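You operate a simulated robot arm through the tools that you are given. There is no shell and no other tool. Be economical: measure what you need, move in short steps, check, and stop when the job is done.

You run a simulated two-armed robot. Do the job below in one go: nothing can be reset, and whatever is moved stays where it is left.

Task
Pick up the white bottle with one hand, pass it to the other hand and put it on the shelf under the kit bench. Set down upright: white bottle.

The check looks at the end state, three seconds after you hand in, the way a careful person would. Anything else that was tipped, shoved, dropped, spilled or broken makes it a failure.

Robot
Two 7-joint arms with two-finger parallel grippers on one trunk, on a base that drives. Base frame: it is fixed to the floor where the robot stands at the start and does not move with it; the origin is under the middle of the robot, x ahead of it, y to its left, z up; the surface under the hand at the start is at about z = 900. Lengths are in mm, angles in rad, forces in N, time in s.
The left shoulder is at the start at [70, 163, 1120], the right one opposite. With the tool pointing down near the work surface each hand reaches from about 380 to 880 mm from the robot's upright axis, wherever it stands, measured 20 degrees to its own side. Places, roughly: shelf under the kit bench [700, -700, 300]. Payload 3.43 kg a hand.
The tool frame of a hand sits at the grasp point between the pads (the TCP): z along the fingers, y along the line on which they close. The tips reach 34 mm beyond it. Largest opening 128 mm; finger width 24, thickness 12; the body of the gripper, 48 by 130 mm, starts 96 mm behind the TCP.
Orientation is that of the tool frame in the base frame, as a unit quaternion [x, y, z, w]. With the fingers straight down and closing along the base's y, the tool's x points along the base's -x, its y along +y and its z along -z.

Tools
- The arms move only by the tool servo_tool. It takes "left_moves", "right_moves" or both (then of equal length, played together; a hand with none holds still); each is a list of rows, each a list of 7 numbers: the finger opening in mm, from 0 to 128, then the shift along the tool's x, y, z in units of 30 mm (1.0 is 30 mm), then the turn, a rotation vector about the tool's x, y, z in units of 6 degrees (1.0 is 6 degrees). In form: [[gripper, dx, dy, dz, rx, ry, rz], ...]. A call has 1 to 8 rows; each row shifts and turns the commanded pose from where the row before left it, along the tool's axes as they then stand. A call with a number of a shift or a turn outside -1 to 1 is refused whole. Rows are played at 5 a second. More than 50 mm and 0.15 rad between two rows, or a gripper value outside its range, and nothing of the call is played. Where a pose cannot be reached the arm comes as near as it can. A force on the tool above 40 N (or 10 N above the force at the start of the call, whichever is more), or a blocked arm, ends the call early, and 0.2 s more pass. The fingers move at their own pace (about 153 mm/s each) and stop on an object; they squeeze with about 34 N. The grip force told is the motor's: it shows also when the fingers shut on nothing. Time passes only in rows, and 0.2 s behind the last, so rows that do not move let the fingers close. The reply holds the time, the measured pose of the TCP, the force on the tool along the base axes, the opening and the grip force, in the units named above and with some noise, with the torque about the TCP (base axes, N m) and any sound that the robot's microphone picked up, and new pictures: "pictures" is both (left out), scene, wrist or none (wrist: the cameras of the hands that moved).
- Cameras (640 x 400 px; columns grow to the right, rows downward): "scene" is now at [126, -0.6, 1322.4]; the picture's right is [0.09, -1.00, 0.00], its down [-0.69, -0.06, -0.72] and it looks along [0.72, 0.07, -0.69] (base axes); focal length 215 px, centre (320, 200). "left" rides on the left gripper at [76, 11, -160] in its tool frame; the picture's right is [-0.15, 0.99, 0.00], its down [-0.88, -0.13, -0.46] and it looks along [-0.45, -0.07, 0.89] (tool axes); focal length 234 px, centre (320, 200). "right" rides on the right gripper at [76, -11, -160] in its tool frame; the picture's right is [0.15, 0.99, 0.00], its down [-0.88, 0.13, -0.46] and it looks along [-0.45, 0.07, 0.89] (tool axes); focal length 234 px, centre (320, 200).
- move_column(by): slides the trunk up (or, below 0, down) by that many mm; the arms and the scene camera ride with it, the base frame stays. It gives what a move gives, with no picture.
- base_move(legs): drives the robot by 1 to 6 legs, each [ahead, left, turn to the left] in mm, mm and rad, along the robot's own axes; the way and the turn of a leg run together, so that a leg with both is an arc; at most 1500 mm and 3.142 rad a leg. The arms and the cameras ride along, it lands a little off, and it stops where it bumps. It gives what a move gives, and a new picture of the scene camera.
- pan_tilt(pan, tilt): turns the head with the scene camera to pan (to the left, within 1.501 rad either way) and tilt (down, from -0.506 to 1.204), counted from straight ahead of the robot. It gives what a move gives, and a new picture of the scene camera.
- point_at(camera, pixels): there is no depth. For up to 12 entries [column, row, z] of the newest picture of that camera ("zoom" is the newest enlarged one), the place [x, y] in the base frame at which the ray of that pixel passes the height z, good to about 3 mm, but the place of the scene camera against the robot may be out by one fixed shift of up to 18 mm in any direction. The clock stands still meanwhile.
- zoom(camera, box): a new picture of the part [left, top, right, bottom] of that camera's present view, enlarged. The clock stands still meanwhile.
- sign_off(): hands the job in; it is judged then, once.

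Keep the steps short. Do not move on a guess: measure, check each grasp and each placing, and mend mistakes. In all there are 80 turns and 260 pictures (those below and enlarged ones count). Leave the grippers open and the arms clear of the work at the hand-in unless told otherwise, and finish with a single line.

The tools are called by a JSON object that holds its "fn" and its "kwargs". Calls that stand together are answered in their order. servo_tool: Moves the arms, as the interface text tells. Its arguments: {"type":"object","properties":{"left_moves":{"type":"array"},"right_moves":{"type":"array"},"pictures":{"type":"string","enum":["both","scene","wrist","none"]}},"required":[]} The other tools are called the same way: move_column (by) slides the trunk up or down; base_move (legs) drives the base; pan_tilt (pan, tilt) turns the head that bears the scene camera; point_at (camera, pixels) gives the place at which the rays of pixels pass given heights; zoom (camera, box) takes an enlarged picture of a part of a camera's view; sign_off () hands the job in.

At the start:

```text
time: 0.0
left_eef_pos: [397.9, 190.8, 1155.9]
left_ee_rot: [-0.001, 1.0, -0.001, 0.0]
left_force: [0.7, -0.2, 0.1]
left_moment: [-0.03, -0.01, 0.01]
left_grip_width: 127.9
left_grasp_force: 0.0
right_eef_pos: [491.4, -174.4, 1168.7]
right_ee_rot: [0.0, 1.0, 0.0, 0.0]
right_force: [-0.6, 0.7, -0.5]
right_moment: [-0.02, -0.03, -0.02]
right_grip_width: 128.1
right_grasp_force: 0.1
trunk travel left (down, up): [-600.0, 340.0]
robot x, y, heading: [1.4, 1.1, -0.001]
head pan, tilt: [0.091, 0.766]
```

scene: 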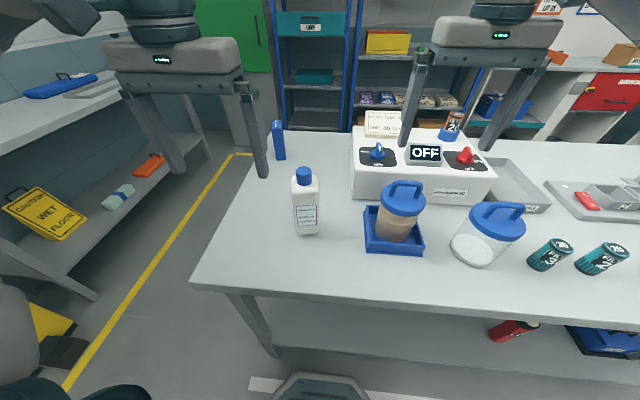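
right: 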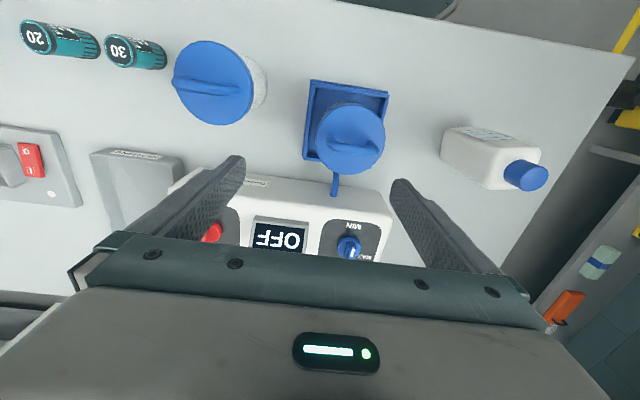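
left: 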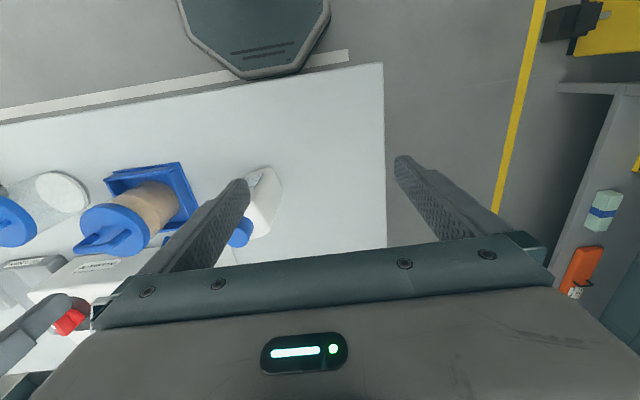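

The white bottle is at about (306,205) in the scene. I'll measure its base and cap, and zoom in on it.

{"fn": "point_at", "kwargs": {"camera": "scene", "pixels": [[307, 234, 900], [296, 232, 900], [319, 232, 900], [304, 170, 1050], [510, 330, 300], [300, 350, 300]]}}

{"fn": "zoom", "kwargs": {"camera": "scene", "box": [230, 130, 390, 260]}}

{"fn": "pan_tilt", "kwargs": {"pan": -0.8, "tilt": 0.8}}

```text
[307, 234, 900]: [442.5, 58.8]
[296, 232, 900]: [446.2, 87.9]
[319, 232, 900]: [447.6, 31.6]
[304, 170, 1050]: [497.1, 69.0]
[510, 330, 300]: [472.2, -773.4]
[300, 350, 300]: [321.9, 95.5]
```

```text
3.08 times, centred on (310, 195) of scene
```

zoom: 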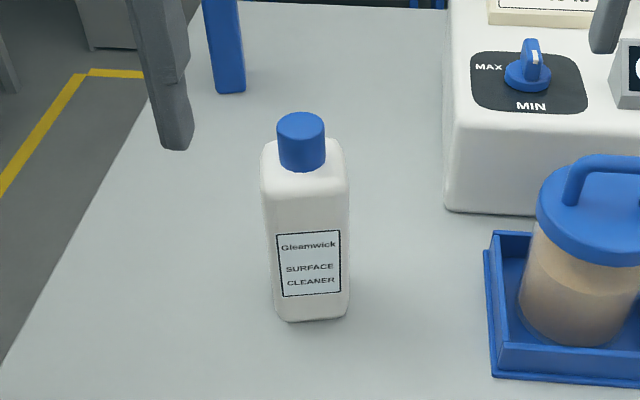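

```text
time: 1.2
left_eef_pos: [397.9, 191.3, 1156.4]
left_ee_rot: [0.0, 1.0, -0.002, 0.0]
left_force: [-1.2, 1.2, 0.6]
left_moment: [-0.04, 0.0, 0.0]
left_grip_width: 127.8
left_grasp_force: 0.0
right_eef_pos: [490.3, -175.6, 1168.9]
right_ee_rot: [0.0, 1.0, -0.001, 0.0]
right_force: [-0.6, -1.1, -0.5]
right_moment: [0.01, -0.03, 0.0]
right_grip_width: 127.6
right_grasp_force: 0.0
trunk travel left (down, up): [-600.0, 340.0]
robot x, y, heading: [1.0, 0.6, -0.0]
head pan, tilt: [-0.799, 0.799]
```

scene: 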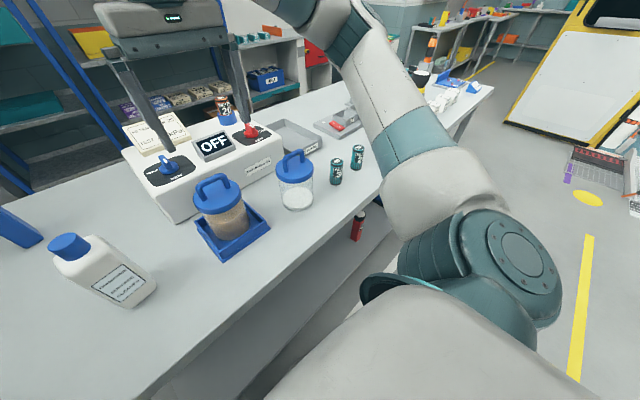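

The bench has a lower shelf, visible to the right. The bottle stands near x≈465, y≈60 and is about 170 tall. Next I bring the left hand over it at the present height, to measure it with the wrist camera.

{"fn": "servo_tool", "kwargs": {"left_moves": [[128, -0.5, -1, 0, 0, 0, 0], [128, -0.5, -1, 0, 0, 0, 0], [128, -0.5, -1, 0, 0, 0, 0], [128, -0.5, -1, 0, 0, 0, 0]], "pictures": "wrist"}}

```text
time: 2.2
left_eef_pos: [459.6, 69.3, 1156.2]
left_ee_rot: [0.0, 1.0, 0.001, 0.0]
left_force: [0.4, -0.8, -1.7]
left_moment: [0.04, 0.01, 0.02]
left_grip_width: 127.8
left_grasp_force: 0.1
right_eef_pos: [492.1, -177.5, 1168.4]
right_ee_rot: [0.0, 1.0, 0.0, 0.0]
right_force: [0.2, 0.1, 0.2]
right_moment: [0.04, 0.02, -0.01]
right_grip_width: 128.0
right_grasp_force: 0.1
trunk travel left (down, up): [-600.0, 340.0]
robot x, y, heading: [-1.7, -3.5, -0.002]
head pan, tilt: [-0.799, 0.799]
```

left: 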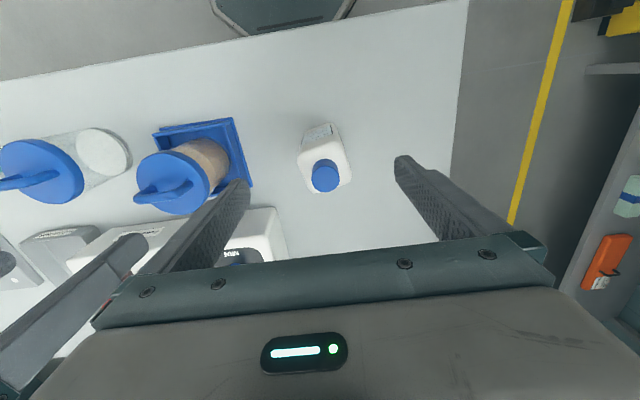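

The bottle is in clear view at (326,160). I zoom in and measure its corners.

{"fn": "zoom", "kwargs": {"camera": "left", "box": [260, 100, 390, 210]}}

{"fn": "point_at", "kwargs": {"camera": "left", "pixels": [[325, 176, 1070], [303, 132, 900], [334, 123, 900], [298, 158, 1030], [343, 146, 1030], [352, 182, 1030], [308, 193, 1030]]}}

```text
3.64 times, centred on (325, 155) of left
```

zoom: 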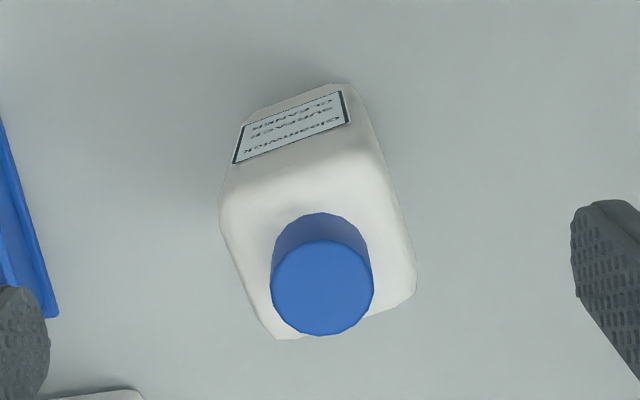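

```text
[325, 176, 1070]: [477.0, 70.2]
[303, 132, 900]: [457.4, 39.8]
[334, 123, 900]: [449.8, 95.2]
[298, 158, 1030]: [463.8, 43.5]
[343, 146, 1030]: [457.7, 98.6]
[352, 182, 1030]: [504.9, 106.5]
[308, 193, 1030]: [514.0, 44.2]
```

The bottle's centre is at about (479,70), with a yaw of about +7°. The cap top is near z≈1070 and the body is about 57 wide. I close to 96 so the fingers stay clear of the blue tray, shift over the bottle and turn, then take a look.

{"fn": "servo_tool", "kwargs": {"left_moves": [[96, -0.65, 0, 0, 0, 0, 0], [96, 0, 0, 0.5, 0, 0, -1], [96, 0, 0, 0.8, 0, 0, -0.1]], "pictures": "wrist"}}

{"fn": "point_at", "kwargs": {"camera": "left", "pixels": [[252, 186, 925]]}}

```text
time: 3.0
left_eef_pos: [478.1, 71.3, 1116.2]
left_ee_rot: [-0.058, 0.998, 0.0, -0.001]
left_force: [1.2, -0.2, -0.4]
left_moment: [-0.04, 0.01, -0.01]
left_grip_width: 96.0
left_grasp_force: 0.1
right_eef_pos: [491.6, -174.4, 1168.0]
right_ee_rot: [0.001, 1.0, 0.0, -0.001]
right_force: [-0.4, -0.3, -0.3]
right_moment: [0.01, 0.0, 0.01]
right_grip_width: 128.0
right_grasp_force: 0.1
trunk travel left (down, up): [-600.0, 340.0]
robot x, y, heading: [3.5, -1.4, -0.003]
head pan, tilt: [-0.799, 0.799]
```

left: 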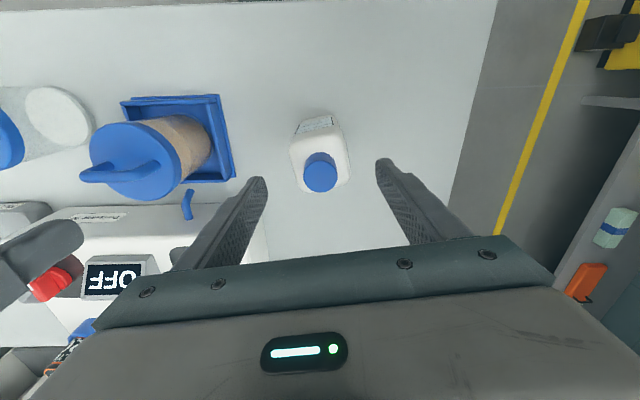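

```text
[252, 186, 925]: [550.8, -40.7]
```

The hand is over the bottle. I measure again from here before going down.

{"fn": "zoom", "kwargs": {"camera": "left", "box": [260, 100, 380, 210]}}

{"fn": "point_at", "kwargs": {"camera": "left", "pixels": [[320, 172, 1070], [298, 126, 900], [332, 116, 900], [290, 152, 1025], [340, 143, 1025], [350, 180, 1025], [302, 192, 1025]]}}

```text
3.64 times, centred on (320, 155) of left
```

zoom: 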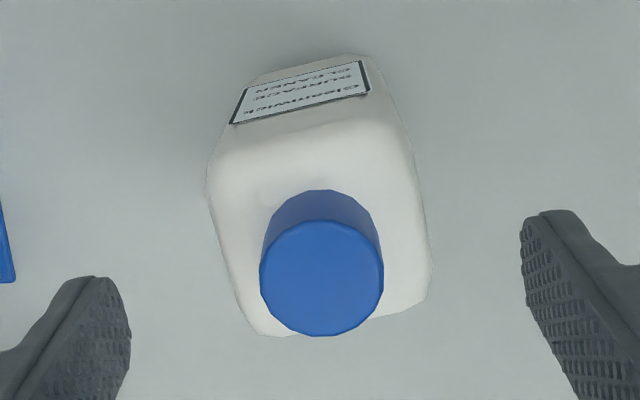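

```text
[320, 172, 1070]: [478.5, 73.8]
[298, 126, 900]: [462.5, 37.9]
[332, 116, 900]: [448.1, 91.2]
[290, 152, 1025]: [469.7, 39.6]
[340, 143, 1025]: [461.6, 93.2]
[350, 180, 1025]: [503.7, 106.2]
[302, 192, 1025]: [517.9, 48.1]
```

The bottle's yaw now reads nearer +12°, so I turn 5° more. I then go straight down to z≈1028 and check before closing.

{"fn": "servo_tool", "kwargs": {"left_moves": [[96, -0.05, 0, 0.5, 0, 0, -0.8], [96, 0, 0, 0.8, 0, 0, 0], [96, 0, 0, 0.8, 0, 0, 0], [96, 0, 0, 0.8, 0, 0, 0]], "pictures": "wrist"}}

{"fn": "pan_tilt", "kwargs": {"pan": 0.15, "tilt": 0.8}}

```text
time: 4.0
left_eef_pos: [480.6, 70.8, 1029.7]
left_ee_rot: [-0.1, 0.995, 0.0, -0.001]
left_force: [-0.6, -0.4, -0.2]
left_moment: [0.03, 0.04, -0.02]
left_grip_width: 96.0
left_grasp_force: 0.0
right_eef_pos: [490.9, -174.9, 1169.1]
right_ee_rot: [0.0, 1.0, -0.001, -0.001]
right_force: [0.2, -0.1, 0.3]
right_moment: [0.02, 0.02, 0.04]
right_grip_width: 128.2
right_grasp_force: 0.0
trunk travel left (down, up): [-600.0, 340.0]
robot x, y, heading: [-1.5, 0.4, 0.001]
head pan, tilt: [-0.799, 0.799]
```

left: 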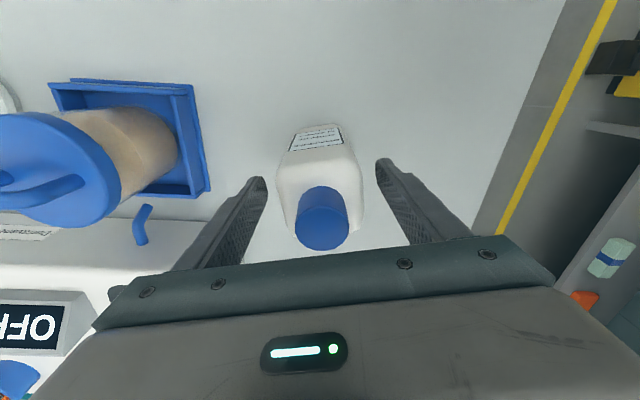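

```text
time: 5.2
left_eef_pos: [479.5, 71.6, 1029.3]
left_ee_rot: [-0.099, 0.995, 0.0, 0.0]
left_force: [-0.1, 0.4, 0.1]
left_moment: [0.0, -0.02, -0.02]
left_grip_width: 95.9
left_grasp_force: 0.1
right_eef_pos: [491.9, -176.7, 1169.3]
right_ee_rot: [0.0, 1.0, 0.0, 0.0]
right_force: [-0.2, -0.7, 0.3]
right_moment: [-0.01, 0.01, 0.01]
right_grip_width: 128.1
right_grasp_force: 0.1
trunk travel left (down, up): [-600.0, 340.0]
robot x, y, heading: [0.1, -3.4, 0.002]
head pan, tilt: [0.15, 0.799]
```

scene: 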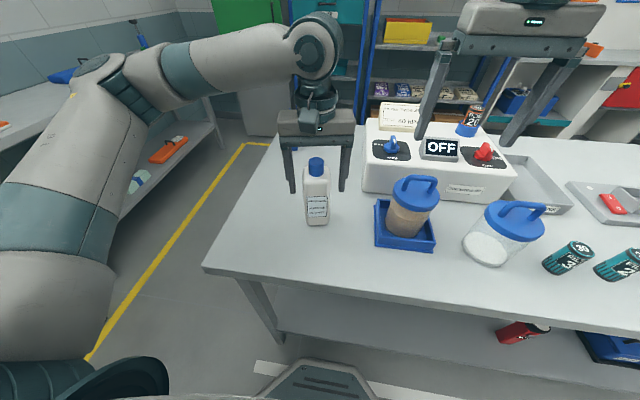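

The fingers straddle the bottle's upper body, with the tips just below the shoulder. Now I close.

{"fn": "servo_tool", "kwargs": {"left_moves": [[40, 0, 0, 0, 0, 0, 0], [40, 0, 0, 0, 0, 0, 0], [40, 0, 0, 0, 0, 0, 0]], "pictures": "both"}}

```text
time: 6.0
left_eef_pos: [479.6, 71.7, 1029.6]
left_ee_rot: [-0.099, 0.995, 0.0, 0.0]
left_force: [-0.5, 1.1, 0.5]
left_moment: [-0.03, -0.04, 0.02]
left_grip_width: 59.9
left_grasp_force: 33.9
right_eef_pos: [490.7, -174.9, 1169.6]
right_ee_rot: [-0.001, 1.0, 0.0, 0.0]
right_force: [-0.2, -0.3, 0.2]
right_moment: [-0.01, 0.0, 0.0]
right_grip_width: 127.9
right_grasp_force: 0.1
trunk travel left (down, up): [-600.0, 340.0]
robot x, y, heading: [-1.7, 3.5, -0.0]
head pan, tilt: [0.15, 0.799]
```

scene: 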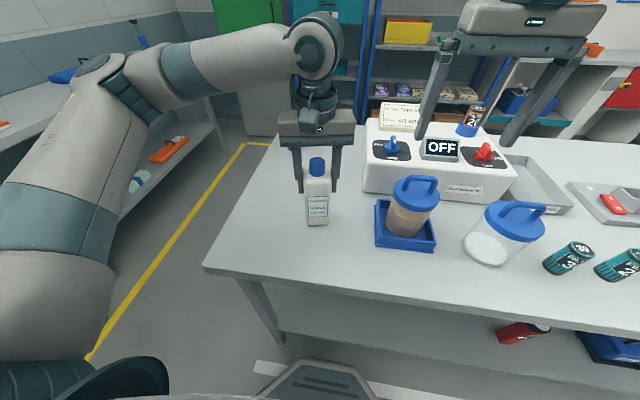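
left: 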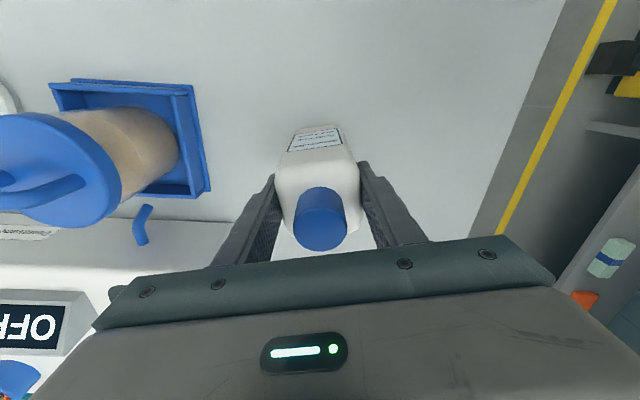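

It's gripped: 59.9 wide at 34 N. I lift 60 mm and check the hold.

{"fn": "servo_tool", "kwargs": {"left_moves": [[40, 0, 0, -0.5, 0, 0, 0], [40, 0, 0, -0.7, 0, 0, 0], [40, 0, 0, -0.8, 0, 0, 0]], "pictures": "both"}}

```text
time: 6.8
left_eef_pos: [480.4, 71.0, 1089.5]
left_ee_rot: [-0.099, 0.995, 0.0, -0.001]
left_force: [-0.9, -0.1, -5.6]
left_moment: [-0.06, 0.0, 0.02]
left_grip_width: 59.8
left_grasp_force: 34.1
right_eef_pos: [492.1, -176.0, 1169.5]
right_ee_rot: [0.001, 1.0, -0.001, 0.0]
right_force: [0.8, 1.2, -0.5]
right_moment: [-0.03, 0.0, -0.04]
right_grip_width: 127.4
right_grasp_force: 0.1
trunk travel left (down, up): [-600.0, 340.0]
robot x, y, heading: [1.2, 0.0, -0.001]
head pan, tilt: [0.15, 0.799]
```

scene: 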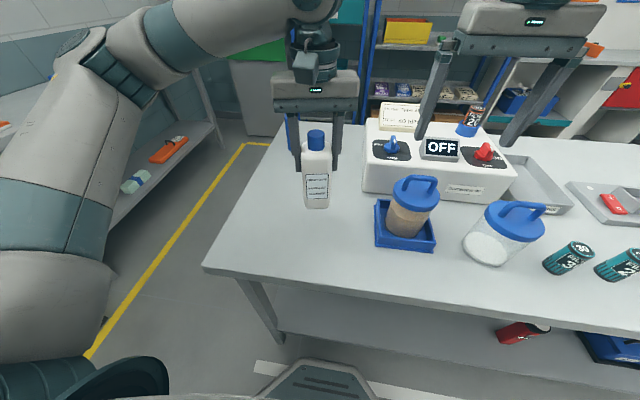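
left: 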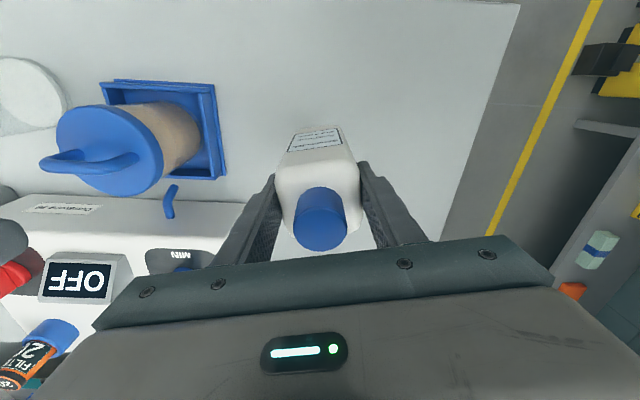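

The hold is steady and the bottle weighs about 0.57 kg. I lift another 100 mm, turn the left hand back to yaw 0, then drive back 400 to do the hand-over over free floor.

{"fn": "servo_tool", "kwargs": {"left_moves": [[40, 0, 0, -0.8, 0, 0, 0.5], [40, 0, 0, -0.8, 0, 0, 0.5], [40, 0, 0, -0.8, 0, 0, 0.5], [40, 0, 0, -0.8, 0, 0, 0.4]], "pictures": "none"}}

{"fn": "base_move", "kwargs": {"legs": [[-400, 0, 0]]}}

```text
time: 7.8
left_eef_pos: [478.5, 72.2, 1186.8]
left_ee_rot: [0.002, 1.0, 0.001, 0.0]
left_force: [1.3, -0.3, -5.9]
left_moment: [0.0, 0.01, 0.02]
left_grip_width: 59.6
left_grasp_force: 34.4
right_eef_pos: [491.4, -175.9, 1170.0]
right_ee_rot: [0.0, 1.0, 0.0, 0.0]
right_force: [0.0, -0.5, -0.2]
right_moment: [0.01, -0.01, -0.04]
right_grip_width: 128.0
right_grasp_force: 0.1
trunk travel left (down, up): [-600.0, 340.0]
robot x, y, heading: [-1.8, 3.4, -0.002]
head pan, tilt: [0.15, 0.799]
```

```text
time: 10.3
left_eef_pos: [78.2, 72.0, 1185.5]
left_ee_rot: [0.0, 1.0, -0.001, -0.001]
left_force: [-0.5, -0.2, -5.3]
left_moment: [0.04, 0.0, -0.01]
left_grip_width: 59.9
left_grasp_force: 33.7
right_eef_pos: [90.6, -175.9, 1168.8]
right_ee_rot: [0.001, 1.0, -0.001, -0.002]
right_force: [-0.6, 0.2, -0.8]
right_moment: [-0.04, -0.01, -0.01]
right_grip_width: 128.1
right_grasp_force: 0.1
trunk travel left (down, up): [-600.0, 340.0]
robot x, y, heading: [-402.2, -0.5, -0.0]
head pan, tilt: [0.15, 0.799]
```

scene: 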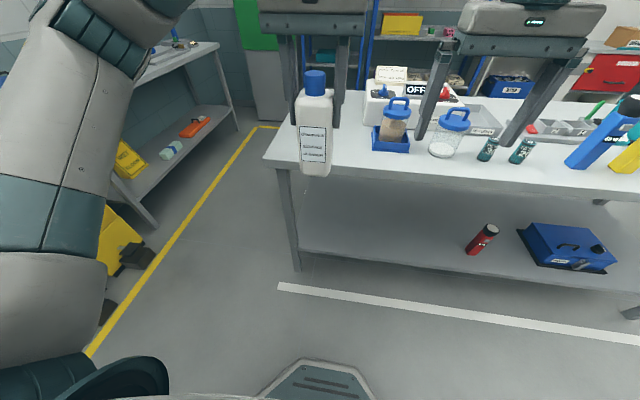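

The shelf is now in view, holding a red can at (482,240) and a blue toolbox at (567,247). I measure them and the shelf edges.

{"fn": "point_at", "kwargs": {"camera": "scene", "pixels": [[472, 253, 300], [495, 228, 300], [527, 262, 300], [607, 272, 300], [303, 250, 300], [600, 290, 300], [400, 263, 300], [400, 185, 900], [270, 160, 900], [620, 202, 870], [519, 232, 300]]}}

{"fn": "pan_tilt", "kwargs": {"pan": -0.7, "tilt": 0.6}}

```text
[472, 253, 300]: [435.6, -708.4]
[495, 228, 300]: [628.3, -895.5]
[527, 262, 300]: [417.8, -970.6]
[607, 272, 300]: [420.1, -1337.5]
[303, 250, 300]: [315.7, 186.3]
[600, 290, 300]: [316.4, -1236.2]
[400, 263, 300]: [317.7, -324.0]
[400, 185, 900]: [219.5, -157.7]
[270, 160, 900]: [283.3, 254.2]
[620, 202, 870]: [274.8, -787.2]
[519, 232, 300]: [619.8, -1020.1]
```

```text
time: 11.5
left_eef_pos: [77.0, 72.3, 1186.6]
left_ee_rot: [0.0, 1.0, 0.0, 0.001]
left_force: [-0.1, 0.3, -5.9]
left_moment: [0.01, -0.03, 0.01]
left_grip_width: 59.9
left_grasp_force: 33.7
right_eef_pos: [90.2, -176.1, 1168.4]
right_ee_rot: [0.001, 1.0, -0.001, -0.001]
right_force: [-0.8, 0.1, 0.3]
right_moment: [-0.01, 0.02, -0.01]
right_grip_width: 127.9
right_grasp_force: 0.1
trunk travel left (down, up): [-600.0, 340.0]
robot x, y, heading: [-403.7, -2.1, 0.0]
head pan, tilt: [-0.7, 0.6]
```

scene: 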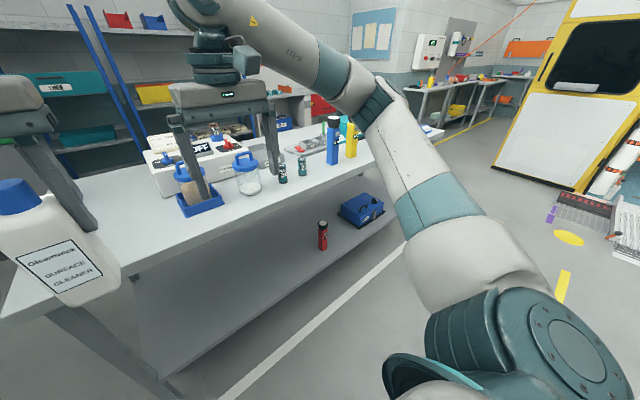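

The shelf has a wide free area, left of the red can at y≈-710, so I'll aim near (480,-300). For the hand-over, the left hand carries the bottle forward to about (297,0) while the right hand tilts toward pointing forward.

{"fn": "servo_tool", "kwargs": {"left_moves": [[40, -0.9, -0.3, 0, 0, 0, 0], [40, -0.9, -0.3, 0, 0, 0, 0], [40, -0.9, -0.3, 0, 0, 0, 0], [40, -0.9, -0.3, 0, 0, 0, 0], [40, -0.9, -0.3, 0, 0, 0, 0], [40, -0.9, -0.3, 0, 0, 0, 0], [40, -0.9, -0.3, 0, 0, 0, 0], [40, -0.9, -0.3, 0, 0, 0, 0]], "right_moves": [[128, 0, 0, 0, 0, -1, 0], [128, 0, 0, 0, 0, -1, 0], [128, 0, 0, 0, 0, -1, 0], [128, 0, 0, 0, 0, -1, 0], [128, 0, 0, 0, 0, -1, 0], [128, 0, 0, 0, 0, -1, 0], [128, 0, 0, 0, 0, -1, 0], [128, 0, 0, 0, 0, -1, 0]], "pictures": "both"}}

{"fn": "pan_tilt", "kwargs": {"pan": -0.1, "tilt": 0.5}}

```text
time: 13.3
left_eef_pos: [295.1, -1.5, 1185.7]
left_ee_rot: [0.0, 1.0, 0.0, -0.001]
left_force: [0.2, -0.6, -5.8]
left_moment: [-0.03, 0.02, 0.04]
left_grip_width: 59.5
left_grasp_force: 33.7
right_eef_pos: [88.5, -177.2, 1168.7]
right_ee_rot: [0.0, 0.914, 0.001, 0.406]
right_force: [-0.3, -1.0, 0.2]
right_moment: [0.01, 0.01, 0.02]
right_grip_width: 127.8
right_grasp_force: 0.0
trunk travel left (down, up): [-600.0, 340.0]
robot x, y, heading: [-404.8, 0.9, -0.001]
head pan, tilt: [-0.7, 0.6]
```

scene: 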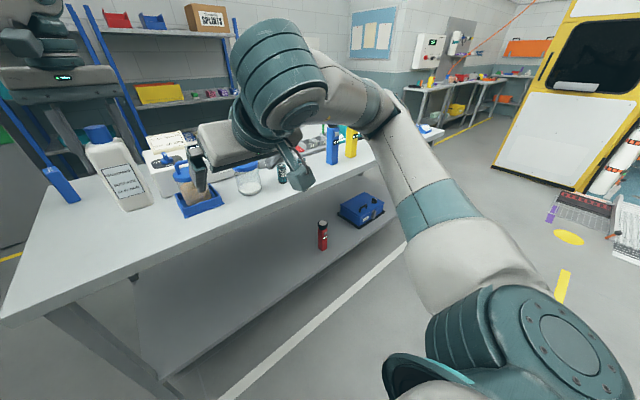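
right: 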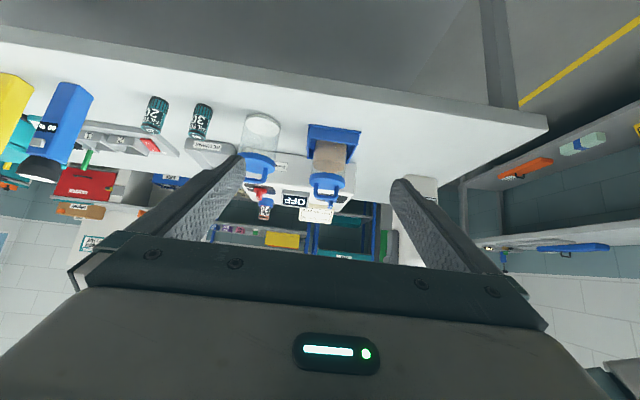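
left: 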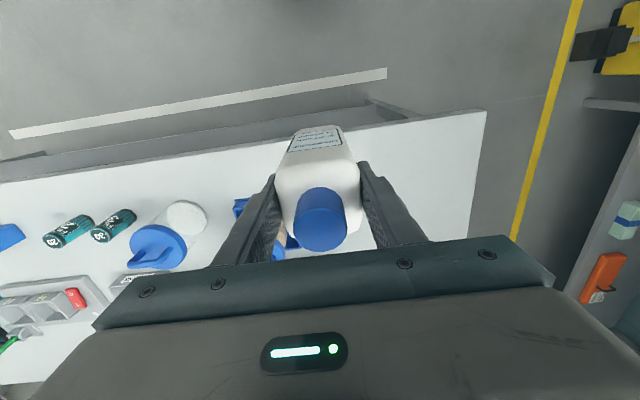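

```text
time: 14.3
left_eef_pos: [293.3, 1.1, 1186.9]
left_ee_rot: [0.0, 1.0, 0.0, -0.001]
left_force: [0.0, 0.1, -6.0]
left_moment: [0.0, -0.02, -0.01]
left_grip_width: 59.7
left_grasp_force: 33.9
right_eef_pos: [89.1, -175.5, 1170.0]
right_ee_rot: [0.001, 0.914, -0.001, 0.406]
right_force: [0.0, 0.1, -0.2]
right_moment: [-0.02, -0.01, 0.02]
right_grip_width: 128.1
right_grasp_force: 0.1
trunk travel left (down, up): [-600.0, 340.0]
robot x, y, heading: [-401.3, 0.2, -0.004]
head pan, tilt: [-0.099, 0.499]
```

scene: 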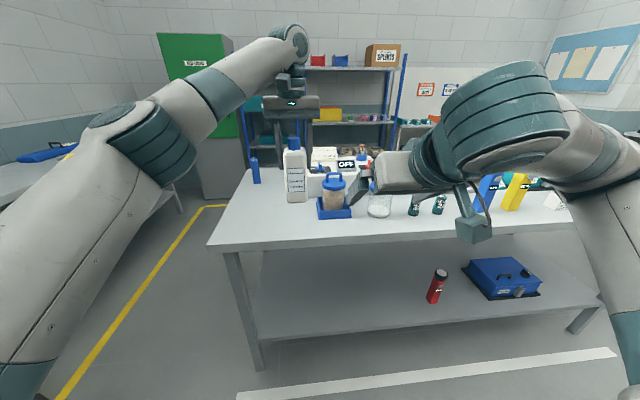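

The right hand's camera bracket is visible below its wrist. I turn the right hand 12° more, to 30° below level, and bring it to (190,0,1169), behind the bottle.

{"fn": "servo_tool", "kwargs": {"right_moves": [[128, 0, 0, 0, 0, -1, 0], [128, 0, 0, 0, 0, -1, 0], [128, -0.28, 0.98, 0.487, 0, 0, 0], [128, -0.28, 0.98, 0.487, 0, 0, 0], [128, -0.28, 0.98, 0.487, 0, 0, 0], [128, -0.28, 0.98, 0.487, 0, 0, 0], [128, -0.28, 0.98, 0.487, 0, 0, 0], [128, -0.28, 0.98, 0.487, 0, 0, 0]], "pictures": "both"}}

```text
time: 16.1
left_eef_pos: [293.6, 3.3, 1187.2]
left_ee_rot: [0.0, 1.0, -0.002, -0.001]
left_force: [0.5, -0.2, -6.1]
left_moment: [-0.01, -0.01, -0.03]
left_grip_width: 59.6
left_grasp_force: 33.6
right_eef_pos: [213.6, 10.4, 1187.0]
right_ee_rot: [0.0, 0.867, -0.002, 0.499]
right_force: [0.1, -0.2, 0.0]
right_moment: [-0.01, 0.02, -0.06]
right_grip_width: 128.1
right_grasp_force: 0.1
right hand out of reach, approached as far as the arm can: row 1, 2
trunk travel left (down, up): [-600.0, 340.0]
robot x, y, heading: [-403.3, 2.9, -0.002]
head pan, tilt: [-0.099, 0.499]
```

scene: 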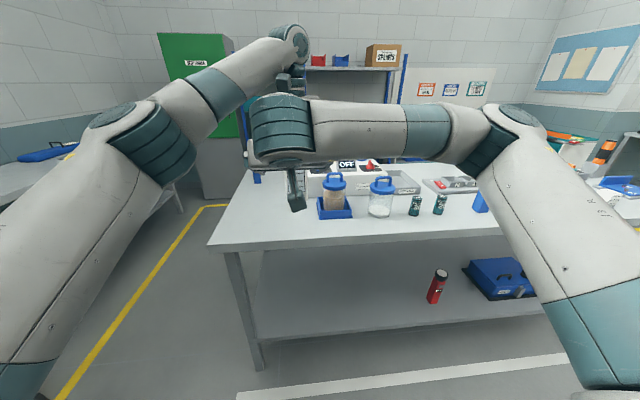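
right: 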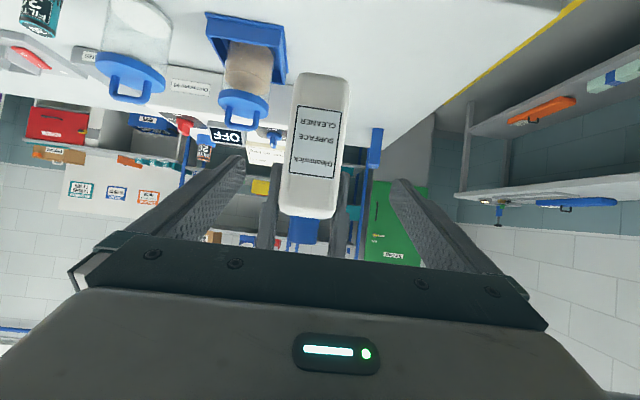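

The right hand sits slightly high, at (214,10,1187). I correct it onto the approach line, then go halfway in along the tool axis.

{"fn": "servo_tool", "kwargs": {"right_moves": [[128, 0.91, -0.28, 0, 0, 0, 0], [128, 0, 0, 0.9, 0, 0, 0], [128, 0, 0, 0.9, 0, 0, 0]], "pictures": "wrist"}}

```text
time: 16.9
left_eef_pos: [293.9, 1.0, 1186.3]
left_ee_rot: [0.0, 1.0, 0.0, -0.001]
left_force: [-0.3, 0.2, -5.4]
left_moment: [0.06, 0.03, 0.03]
left_grip_width: 59.4
left_grasp_force: 33.8
right_eef_pos: [248.0, -0.5, 1135.0]
right_ee_rot: [0.001, 0.866, -0.001, 0.499]
right_force: [0.2, 0.1, -0.2]
right_moment: [-0.01, 0.01, 0.02]
right_grip_width: 128.1
right_grasp_force: 0.1
trunk travel left (down, up): [-600.0, 340.0]
robot x, y, heading: [-403.5, -1.5, 0.001]
head pan, tilt: [-0.099, 0.499]
```

right: 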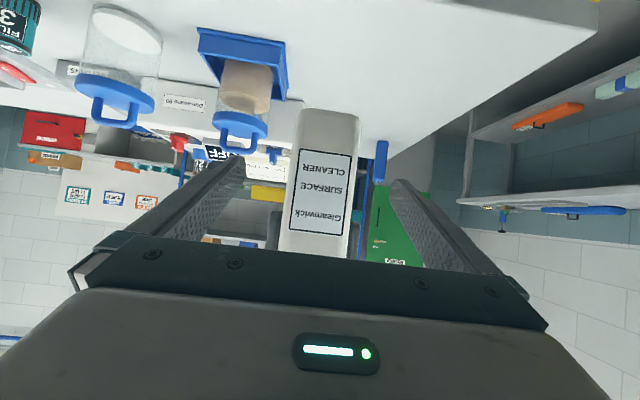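

The bottle is centred between the right fingers. I go in the last 52 mm.

{"fn": "servo_tool", "kwargs": {"right_moves": [[128, 0, 0.05, 0.87, 0, 0, 0], [128, 0, 0, 0.87, 0, 0, 0]], "pictures": "both"}}

```text
time: 17.5
left_eef_pos: [295.1, 0.1, 1186.2]
left_ee_rot: [0.0, 1.0, 0.0, 0.0]
left_force: [0.8, 0.0, -5.1]
left_moment: [-0.01, 0.03, 0.01]
left_grip_width: 59.6
left_grasp_force: 33.6
right_eef_pos: [291.3, -0.4, 1108.9]
right_ee_rot: [0.0, 0.867, -0.001, 0.499]
right_force: [-0.3, -0.4, 0.0]
right_moment: [-0.04, -0.01, 0.01]
right_grip_width: 128.0
right_grasp_force: 0.0
trunk travel left (down, up): [-600.0, 340.0]
robot x, y, heading: [-405.4, 0.1, 0.001]
head pan, tilt: [-0.099, 0.499]
```

scene: 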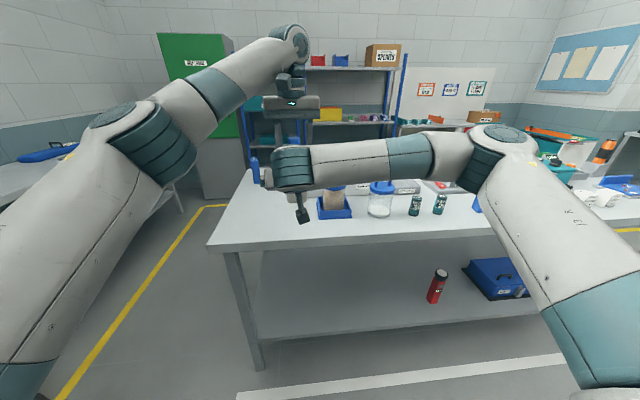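
right: 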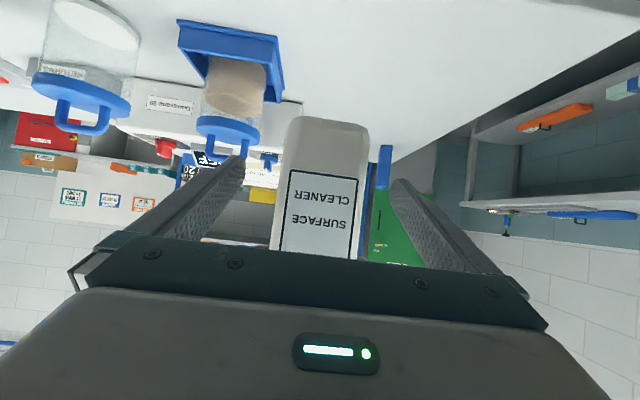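

The right TCP is at the body centre, (291,0,1109), about 52 above the bottle's base. I close the right hand while the left holds.

{"fn": "servo_tool", "kwargs": {"right_moves": [[40, 0, 0, 0, 0, 0, 0], [40, 0, 0, 0, 0, 0, 0], [40, 0, 0, 0, 0, 0, 0], [40, 0, 0, 0, 0, 0, 0]], "pictures": "wrist"}}

```text
time: 18.5
left_eef_pos: [293.8, 1.1, 1185.8]
left_ee_rot: [0.0, 1.0, 0.0, -0.001]
left_force: [-2.5, 2.3, -4.5]
left_moment: [0.04, 0.0, -0.29]
left_grip_width: 59.8
left_grasp_force: 33.7
right_eef_pos: [290.9, 1.6, 1108.7]
right_ee_rot: [0.001, 0.866, -0.001, 0.5]
right_force: [2.4, -1.7, 0.5]
right_moment: [0.14, 0.19, 0.28]
right_grip_width: 59.8
right_grasp_force: 34.2
trunk travel left (down, up): [-600.0, 340.0]
robot x, y, heading: [-404.9, -1.1, 0.0]
head pan, tilt: [-0.099, 0.499]
```

right: 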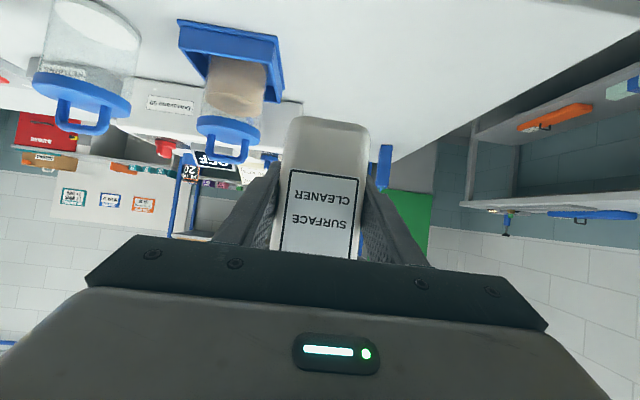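

Both hands hold it, the right at 59.8 and 34 N. I open the left, then lift it straight up off the bottle.

{"fn": "servo_tool", "kwargs": {"left_moves": [[100, 0, 0, 0, 0, 0, 0], [100, 0, 0, 0, 0, 0, 0], [100, 0, 0, -0.7, 0, 0, 0], [100, 0, 0, -1, 0, 0, 0], [100, 0, 0, -1, 0, 0, 0], [100, 0, 0, -1, 0, 0, 0]], "pictures": "both"}}

```text
time: 19.9
left_eef_pos: [274.0, -3.2, 1288.1]
left_ee_rot: [0.002, 1.0, -0.003, 0.001]
left_force: [-0.1, 0.6, -0.7]
left_moment: [-0.06, -0.01, 0.01]
left_grip_width: 99.9
left_grasp_force: 0.0
left hand out of reach, approached as far as the arm can: row 5, 6
right_eef_pos: [289.5, 0.9, 1110.0]
right_ee_rot: [0.001, 0.866, -0.001, 0.5]
right_force: [-1.2, 0.9, 0.1]
right_moment: [-0.03, 0.0, -0.03]
right_grip_width: 59.9
right_grasp_force: 33.3
trunk travel left (down, up): [-600.0, 340.0]
robot x, y, heading: [-403.4, 2.7, -0.003]
head pan, tilt: [-0.099, 0.499]
```

scene: 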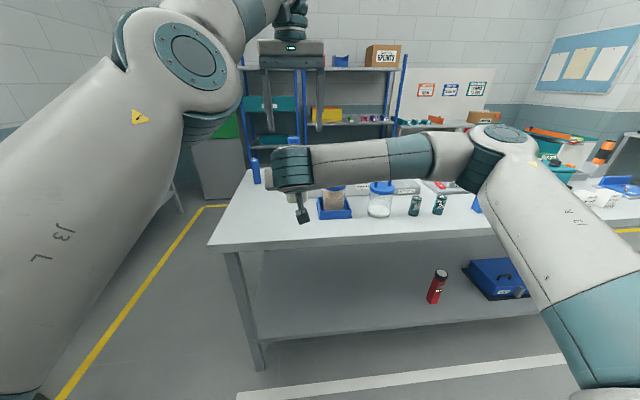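
left: 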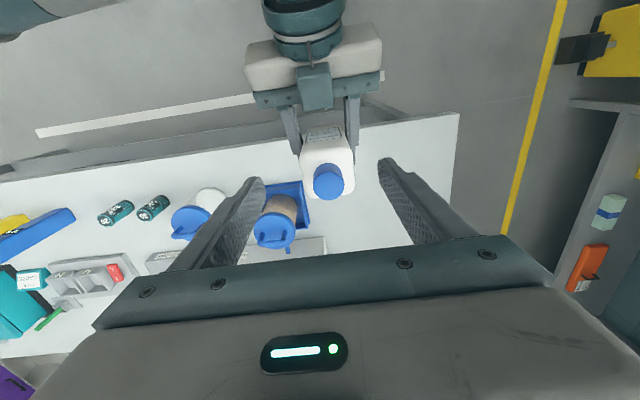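

The bottle is now in the right hand alone and upright. I move the left hand away to the left first, then tuck it in.

{"fn": "servo_tool", "kwargs": {"left_moves": [[100, 0, 1, 0, 0, 0, 0], [100, 0, 1, 0, 0, 0, 0], [100, 0, 1, 0, 0, 0, 0], [100, 0, 1, 0, 0, 0, 0], [100, 0, 1, 0, 0, 0, 0], [100, 0.5, 1, 0, 0, 0, 0], [100, 1, 0.6, 0, 0, 0, 0], [100, 1, 0.6, 0, 0, 0, 0]], "pictures": "none"}}

{"fn": "servo_tool", "kwargs": {"left_moves": [[100, 1, 0, 0.3, 0, 0, 0], [100, 1, 0, 0.3, 0, 0, 0], [100, 1, 0, 0.3, 0, 0, 0], [100, 1, 0, 0.3, 0, 0, 0], [100, 1, 0, 0.3, 0, 0, 0], [100, 1, 0, 0.3, 0, 0, 0], [100, 1, 0, 0.3, 0, 0, 0]], "pictures": "both"}}

```text
time: 21.7
left_eef_pos: [200.1, 212.8, 1283.7]
left_ee_rot: [0.0, 1.0, -0.001, 0.0]
left_force: [-0.7, 0.7, -0.1]
left_moment: [-0.03, -0.02, 0.05]
left_grip_width: 99.9
left_grasp_force: 0.1
right_eef_pos: [290.4, 1.4, 1109.7]
right_ee_rot: [-0.001, 0.866, 0.0, 0.5]
right_force: [-0.6, 0.1, 0.2]
right_moment: [-0.05, -0.01, -0.01]
right_grip_width: 59.7
right_grasp_force: 34.4
trunk travel left (down, up): [-600.0, 340.0]
robot x, y, heading: [-403.1, 1.5, -0.001]
head pan, tilt: [-0.099, 0.499]
```

```text
time: 23.3
left_eef_pos: [-8.8, 211.2, 1222.0]
left_ee_rot: [0.0, 1.0, 0.0, 0.001]
left_force: [-0.1, -0.3, -0.3]
left_moment: [-0.03, -0.02, 0.01]
left_grip_width: 99.8
left_grasp_force: 0.1
right_eef_pos: [290.4, 2.8, 1109.4]
right_ee_rot: [0.0, 0.866, -0.001, 0.5]
right_force: [-0.4, 0.6, -0.4]
right_moment: [0.02, 0.04, -0.03]
right_grip_width: 59.6
right_grasp_force: 34.0
trunk travel left (down, up): [-600.0, 340.0]
robot x, y, heading: [-399.7, -0.5, -0.003]
head pan, tilt: [-0.099, 0.499]
```

scene: 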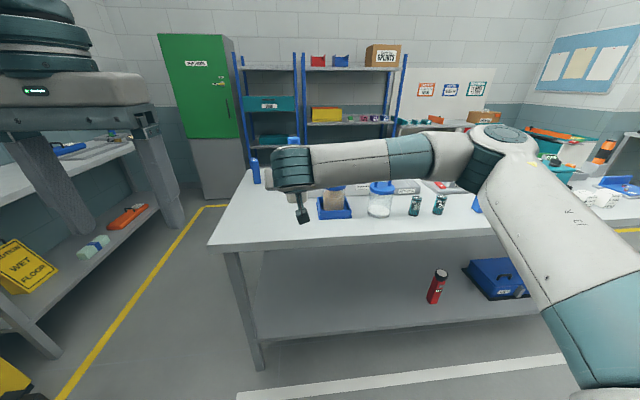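
left: 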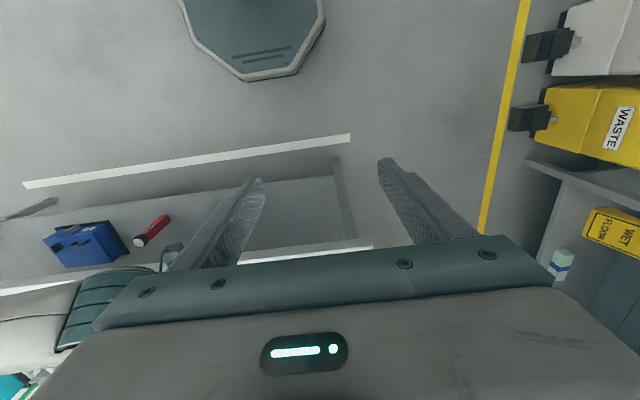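

The left hand is tucked. Before backing off further, I look over both shoulders for free floor.

{"fn": "pan_tilt", "kwargs": {"pan": -1.5, "tilt": 0.6}}

{"fn": "pan_tilt", "kwargs": {"pan": 1.5, "tilt": 0.6}}

```text
time: 24.8
left_eef_pos: [-6.7, 212.8, 1221.5]
left_ee_rot: [0.0, 1.0, 0.0, 0.0]
left_force: [-0.2, -0.5, -0.2]
left_moment: [0.03, -0.01, -0.02]
left_grip_width: 100.1
left_grasp_force: 0.0
right_eef_pos: [290.8, 1.3, 1107.9]
right_ee_rot: [0.0, 0.866, -0.001, 0.5]
right_force: [-0.1, -0.6, -0.7]
right_moment: [0.0, 0.0, -0.01]
right_grip_width: 59.8
right_grasp_force: 33.8
trunk travel left (down, up): [-600.0, 340.0]
robot x, y, heading: [-399.8, 0.0, -0.002]
head pan, tilt: [-1.499, 0.6]
```

scene: 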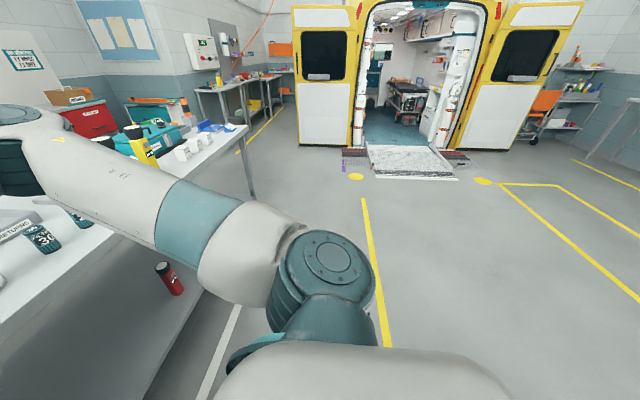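

```text
time: 27.4
left_eef_pos: [-7.1, 211.5, 1220.9]
left_ee_rot: [0.0, 1.0, 0.0, -0.001]
left_force: [0.0, 0.7, -0.6]
left_moment: [0.0, 0.03, 0.0]
left_grip_width: 99.8
left_grasp_force: 0.1
right_eef_pos: [291.0, 1.1, 1109.2]
right_ee_rot: [0.0, 0.867, -0.001, 0.499]
right_force: [-0.5, 0.0, -0.1]
right_moment: [-0.02, 0.03, -0.01]
right_grip_width: 59.6
right_grasp_force: 33.8
trunk travel left (down, up): [-600.0, 340.0]
robot x, y, heading: [-399.1, -0.2, 0.001]
head pan, tilt: [1.499, 0.6]
```

scene: 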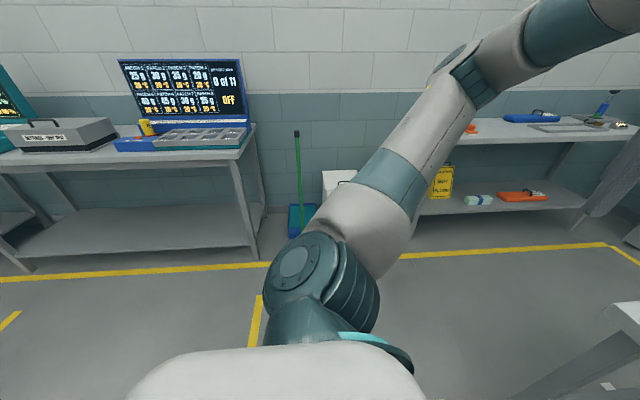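

There is open floor behind and to the right. I drive back 350, then 330 to the right.

{"fn": "base_move", "kwargs": {"legs": [[-350, 0, 0], [0, -330, 0]]}}

{"fn": "pan_tilt", "kwargs": {"pan": -0.05, "tilt": 0.5}}

```text
time: 31.5
left_eef_pos: [-357.5, -116.6, 1221.4]
left_ee_rot: [-0.003, 1.0, -0.001, -0.001]
left_force: [-0.4, -0.4, 0.0]
left_moment: [0.01, 0.02, -0.02]
left_grip_width: 100.0
left_grasp_force: 0.1
right_eef_pos: [-58.5, -323.7, 1110.5]
right_ee_rot: [-0.003, 0.867, 0.001, 0.499]
right_force: [0.0, -0.3, 0.0]
right_moment: [0.0, 0.06, -0.02]
right_grip_width: 59.8
right_grasp_force: 33.8
trunk travel left (down, up): [-600.0, 340.0]
robot x, y, heading: [-749.7, -331.4, 0.011]
head pan, tilt: [1.499, 0.6]
```

scene: 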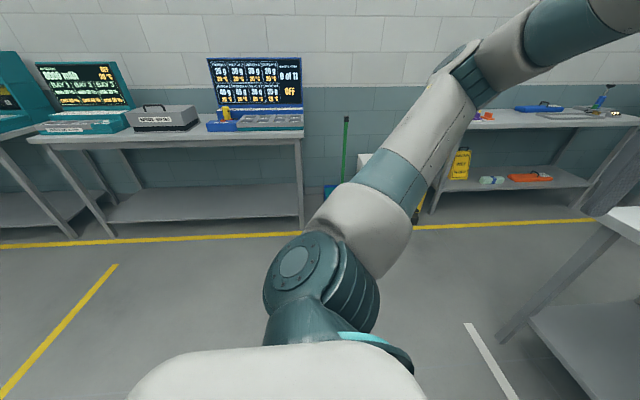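

```text
time: 33.1
left_eef_pos: [-358.2, -116.1, 1221.9]
left_ee_rot: [-0.003, 1.0, 0.001, 0.0]
left_force: [-0.4, 0.0, -0.4]
left_moment: [-0.02, 0.01, 0.0]
left_grip_width: 100.0
left_grasp_force: 0.0
right_eef_pos: [-58.2, -324.5, 1108.6]
right_ee_rot: [-0.002, 0.866, 0.0, 0.5]
right_force: [0.1, -0.2, 0.4]
right_moment: [0.02, 0.02, -0.03]
right_grip_width: 59.9
right_grasp_force: 33.9
trunk travel left (down, up): [-600.0, 340.0]
robot x, y, heading: [-749.2, -331.9, 0.008]
head pan, tilt: [-0.051, 0.499]
```

scene: 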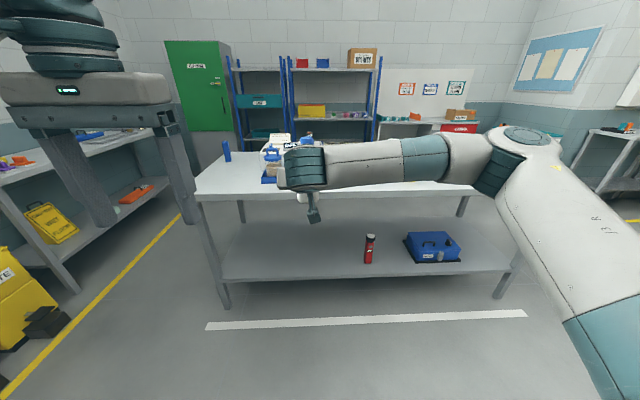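

The whole bench is in view. I measure the shelf and its items from here, then lower the trunk by 560.

{"fn": "point_at", "kwargs": {"camera": "scene", "pixels": [[369, 262, 300], [433, 262, 300], [222, 281, 300], [360, 275, 300], [230, 225, 300], [330, 194, 860], [505, 272, 300]]}}

{"fn": "move_column", "kwargs": {"by": -560}}

{"fn": "pan_tilt", "kwargs": {"pan": -0.05, "tilt": 0.4}}

```text
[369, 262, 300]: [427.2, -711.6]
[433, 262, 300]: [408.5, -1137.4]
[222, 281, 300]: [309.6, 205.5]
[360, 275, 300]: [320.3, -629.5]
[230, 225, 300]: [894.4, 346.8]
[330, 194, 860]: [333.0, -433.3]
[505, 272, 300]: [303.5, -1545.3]
```

```text
refused: -560 is not a number from -400 to 400
```

```text
time: 33.8
left_eef_pos: [-358.1, -114.4, 1222.4]
left_ee_rot: [-0.003, 1.0, 0.0, -0.001]
left_force: [-0.4, 0.3, 0.8]
left_moment: [0.0, -0.02, 0.01]
left_grip_width: 100.0
left_grasp_force: 0.1
right_eef_pos: [-58.7, -323.4, 1108.1]
right_ee_rot: [-0.003, 0.867, 0.001, 0.499]
right_force: [0.5, -0.3, -1.1]
right_moment: [0.04, 0.06, 0.0]
right_grip_width: 59.6
right_grasp_force: 33.3
trunk travel left (down, up): [-600.0, 340.0]
robot x, y, heading: [-756.3, -330.7, 0.01]
head pan, tilt: [-0.051, 0.4]
```

scene: 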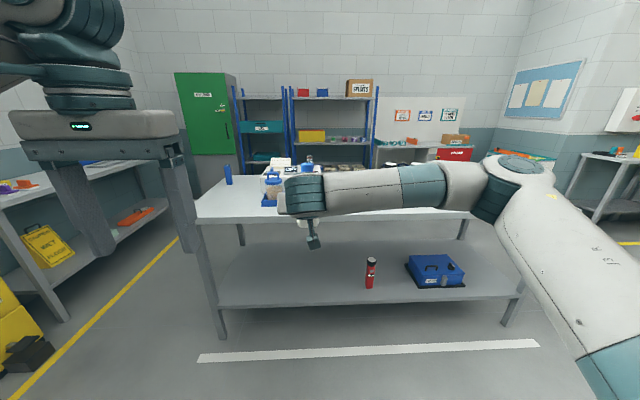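

The column allows at most 400 per call, so I lower in two steps.

{"fn": "move_column", "kwargs": {"by": -280}}

{"fn": "move_column", "kwargs": {"by": -280}}

{"fn": "servo_tool", "kwargs": {"right_moves": [[40, 0, 0, 0, 0, 0, 0]], "pictures": "both"}}

```text
time: 36.6
left_eef_pos: [-357.3, -115.3, 941.8]
left_ee_rot: [-0.003, 1.0, 0.0, -0.001]
left_force: [0.0, 0.5, 0.3]
left_moment: [-0.01, -0.02, 0.01]
left_grip_width: 100.4
left_grasp_force: 0.0
right_eef_pos: [-57.7, -323.5, 829.2]
right_ee_rot: [-0.003, 0.866, 0.001, 0.5]
right_force: [0.0, 0.4, 0.0]
right_moment: [-0.01, 0.0, -0.02]
right_grip_width: 59.9
right_grasp_force: 33.6
trunk travel left (down, up): [-320.0, 620.0]
robot x, y, heading: [-749.5, -327.6, 0.009]
head pan, tilt: [-0.051, 0.4]
```

```text
time: 39.4
left_eef_pos: [-356.4, -115.4, 662.0]
left_ee_rot: [-0.003, 1.0, 0.0, 0.0]
left_force: [0.8, -0.4, 0.1]
left_moment: [0.0, -0.02, 0.01]
left_grip_width: 99.8
left_grasp_force: 0.1
right_eef_pos: [-57.6, -323.4, 548.9]
right_ee_rot: [-0.003, 0.867, 0.001, 0.498]
right_force: [0.2, 0.4, -0.2]
right_moment: [-0.01, 0.01, 0.01]
right_grip_width: 59.4
right_grasp_force: 33.8
trunk travel left (down, up): [-40.0, 900.0]
robot x, y, heading: [-750.2, -329.1, 0.007]
head pan, tilt: [-0.051, 0.4]
```

```text
time: 39.8
left_eef_pos: [-358.1, -115.7, 662.8]
left_ee_rot: [-0.003, 1.0, -0.001, -0.001]
left_force: [0.5, -0.6, -0.2]
left_moment: [-0.01, -0.02, 0.02]
left_grip_width: 100.2
left_grasp_force: 0.0
right_eef_pos: [-57.6, -322.7, 548.8]
right_ee_rot: [-0.003, 0.866, 0.001, 0.499]
right_force: [0.3, 0.2, -0.4]
right_moment: [0.02, -0.01, -0.01]
right_grip_width: 59.9
right_grasp_force: 34.1
trunk travel left (down, up): [-40.0, 900.0]
robot x, y, heading: [-747.2, -330.7, 0.003]
head pan, tilt: [-0.051, 0.4]
```

scene: 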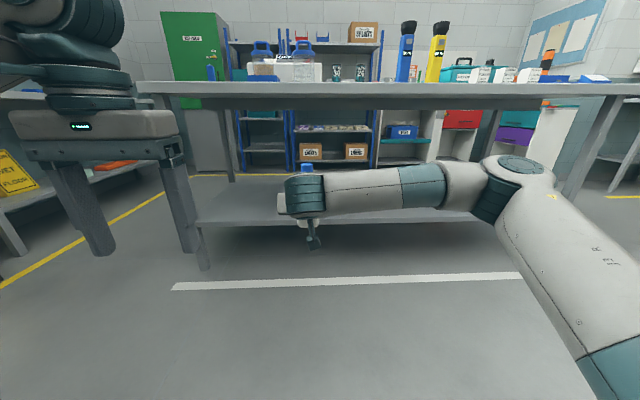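
right: 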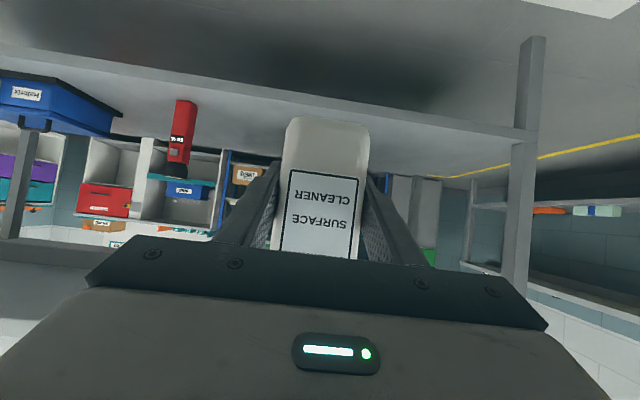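

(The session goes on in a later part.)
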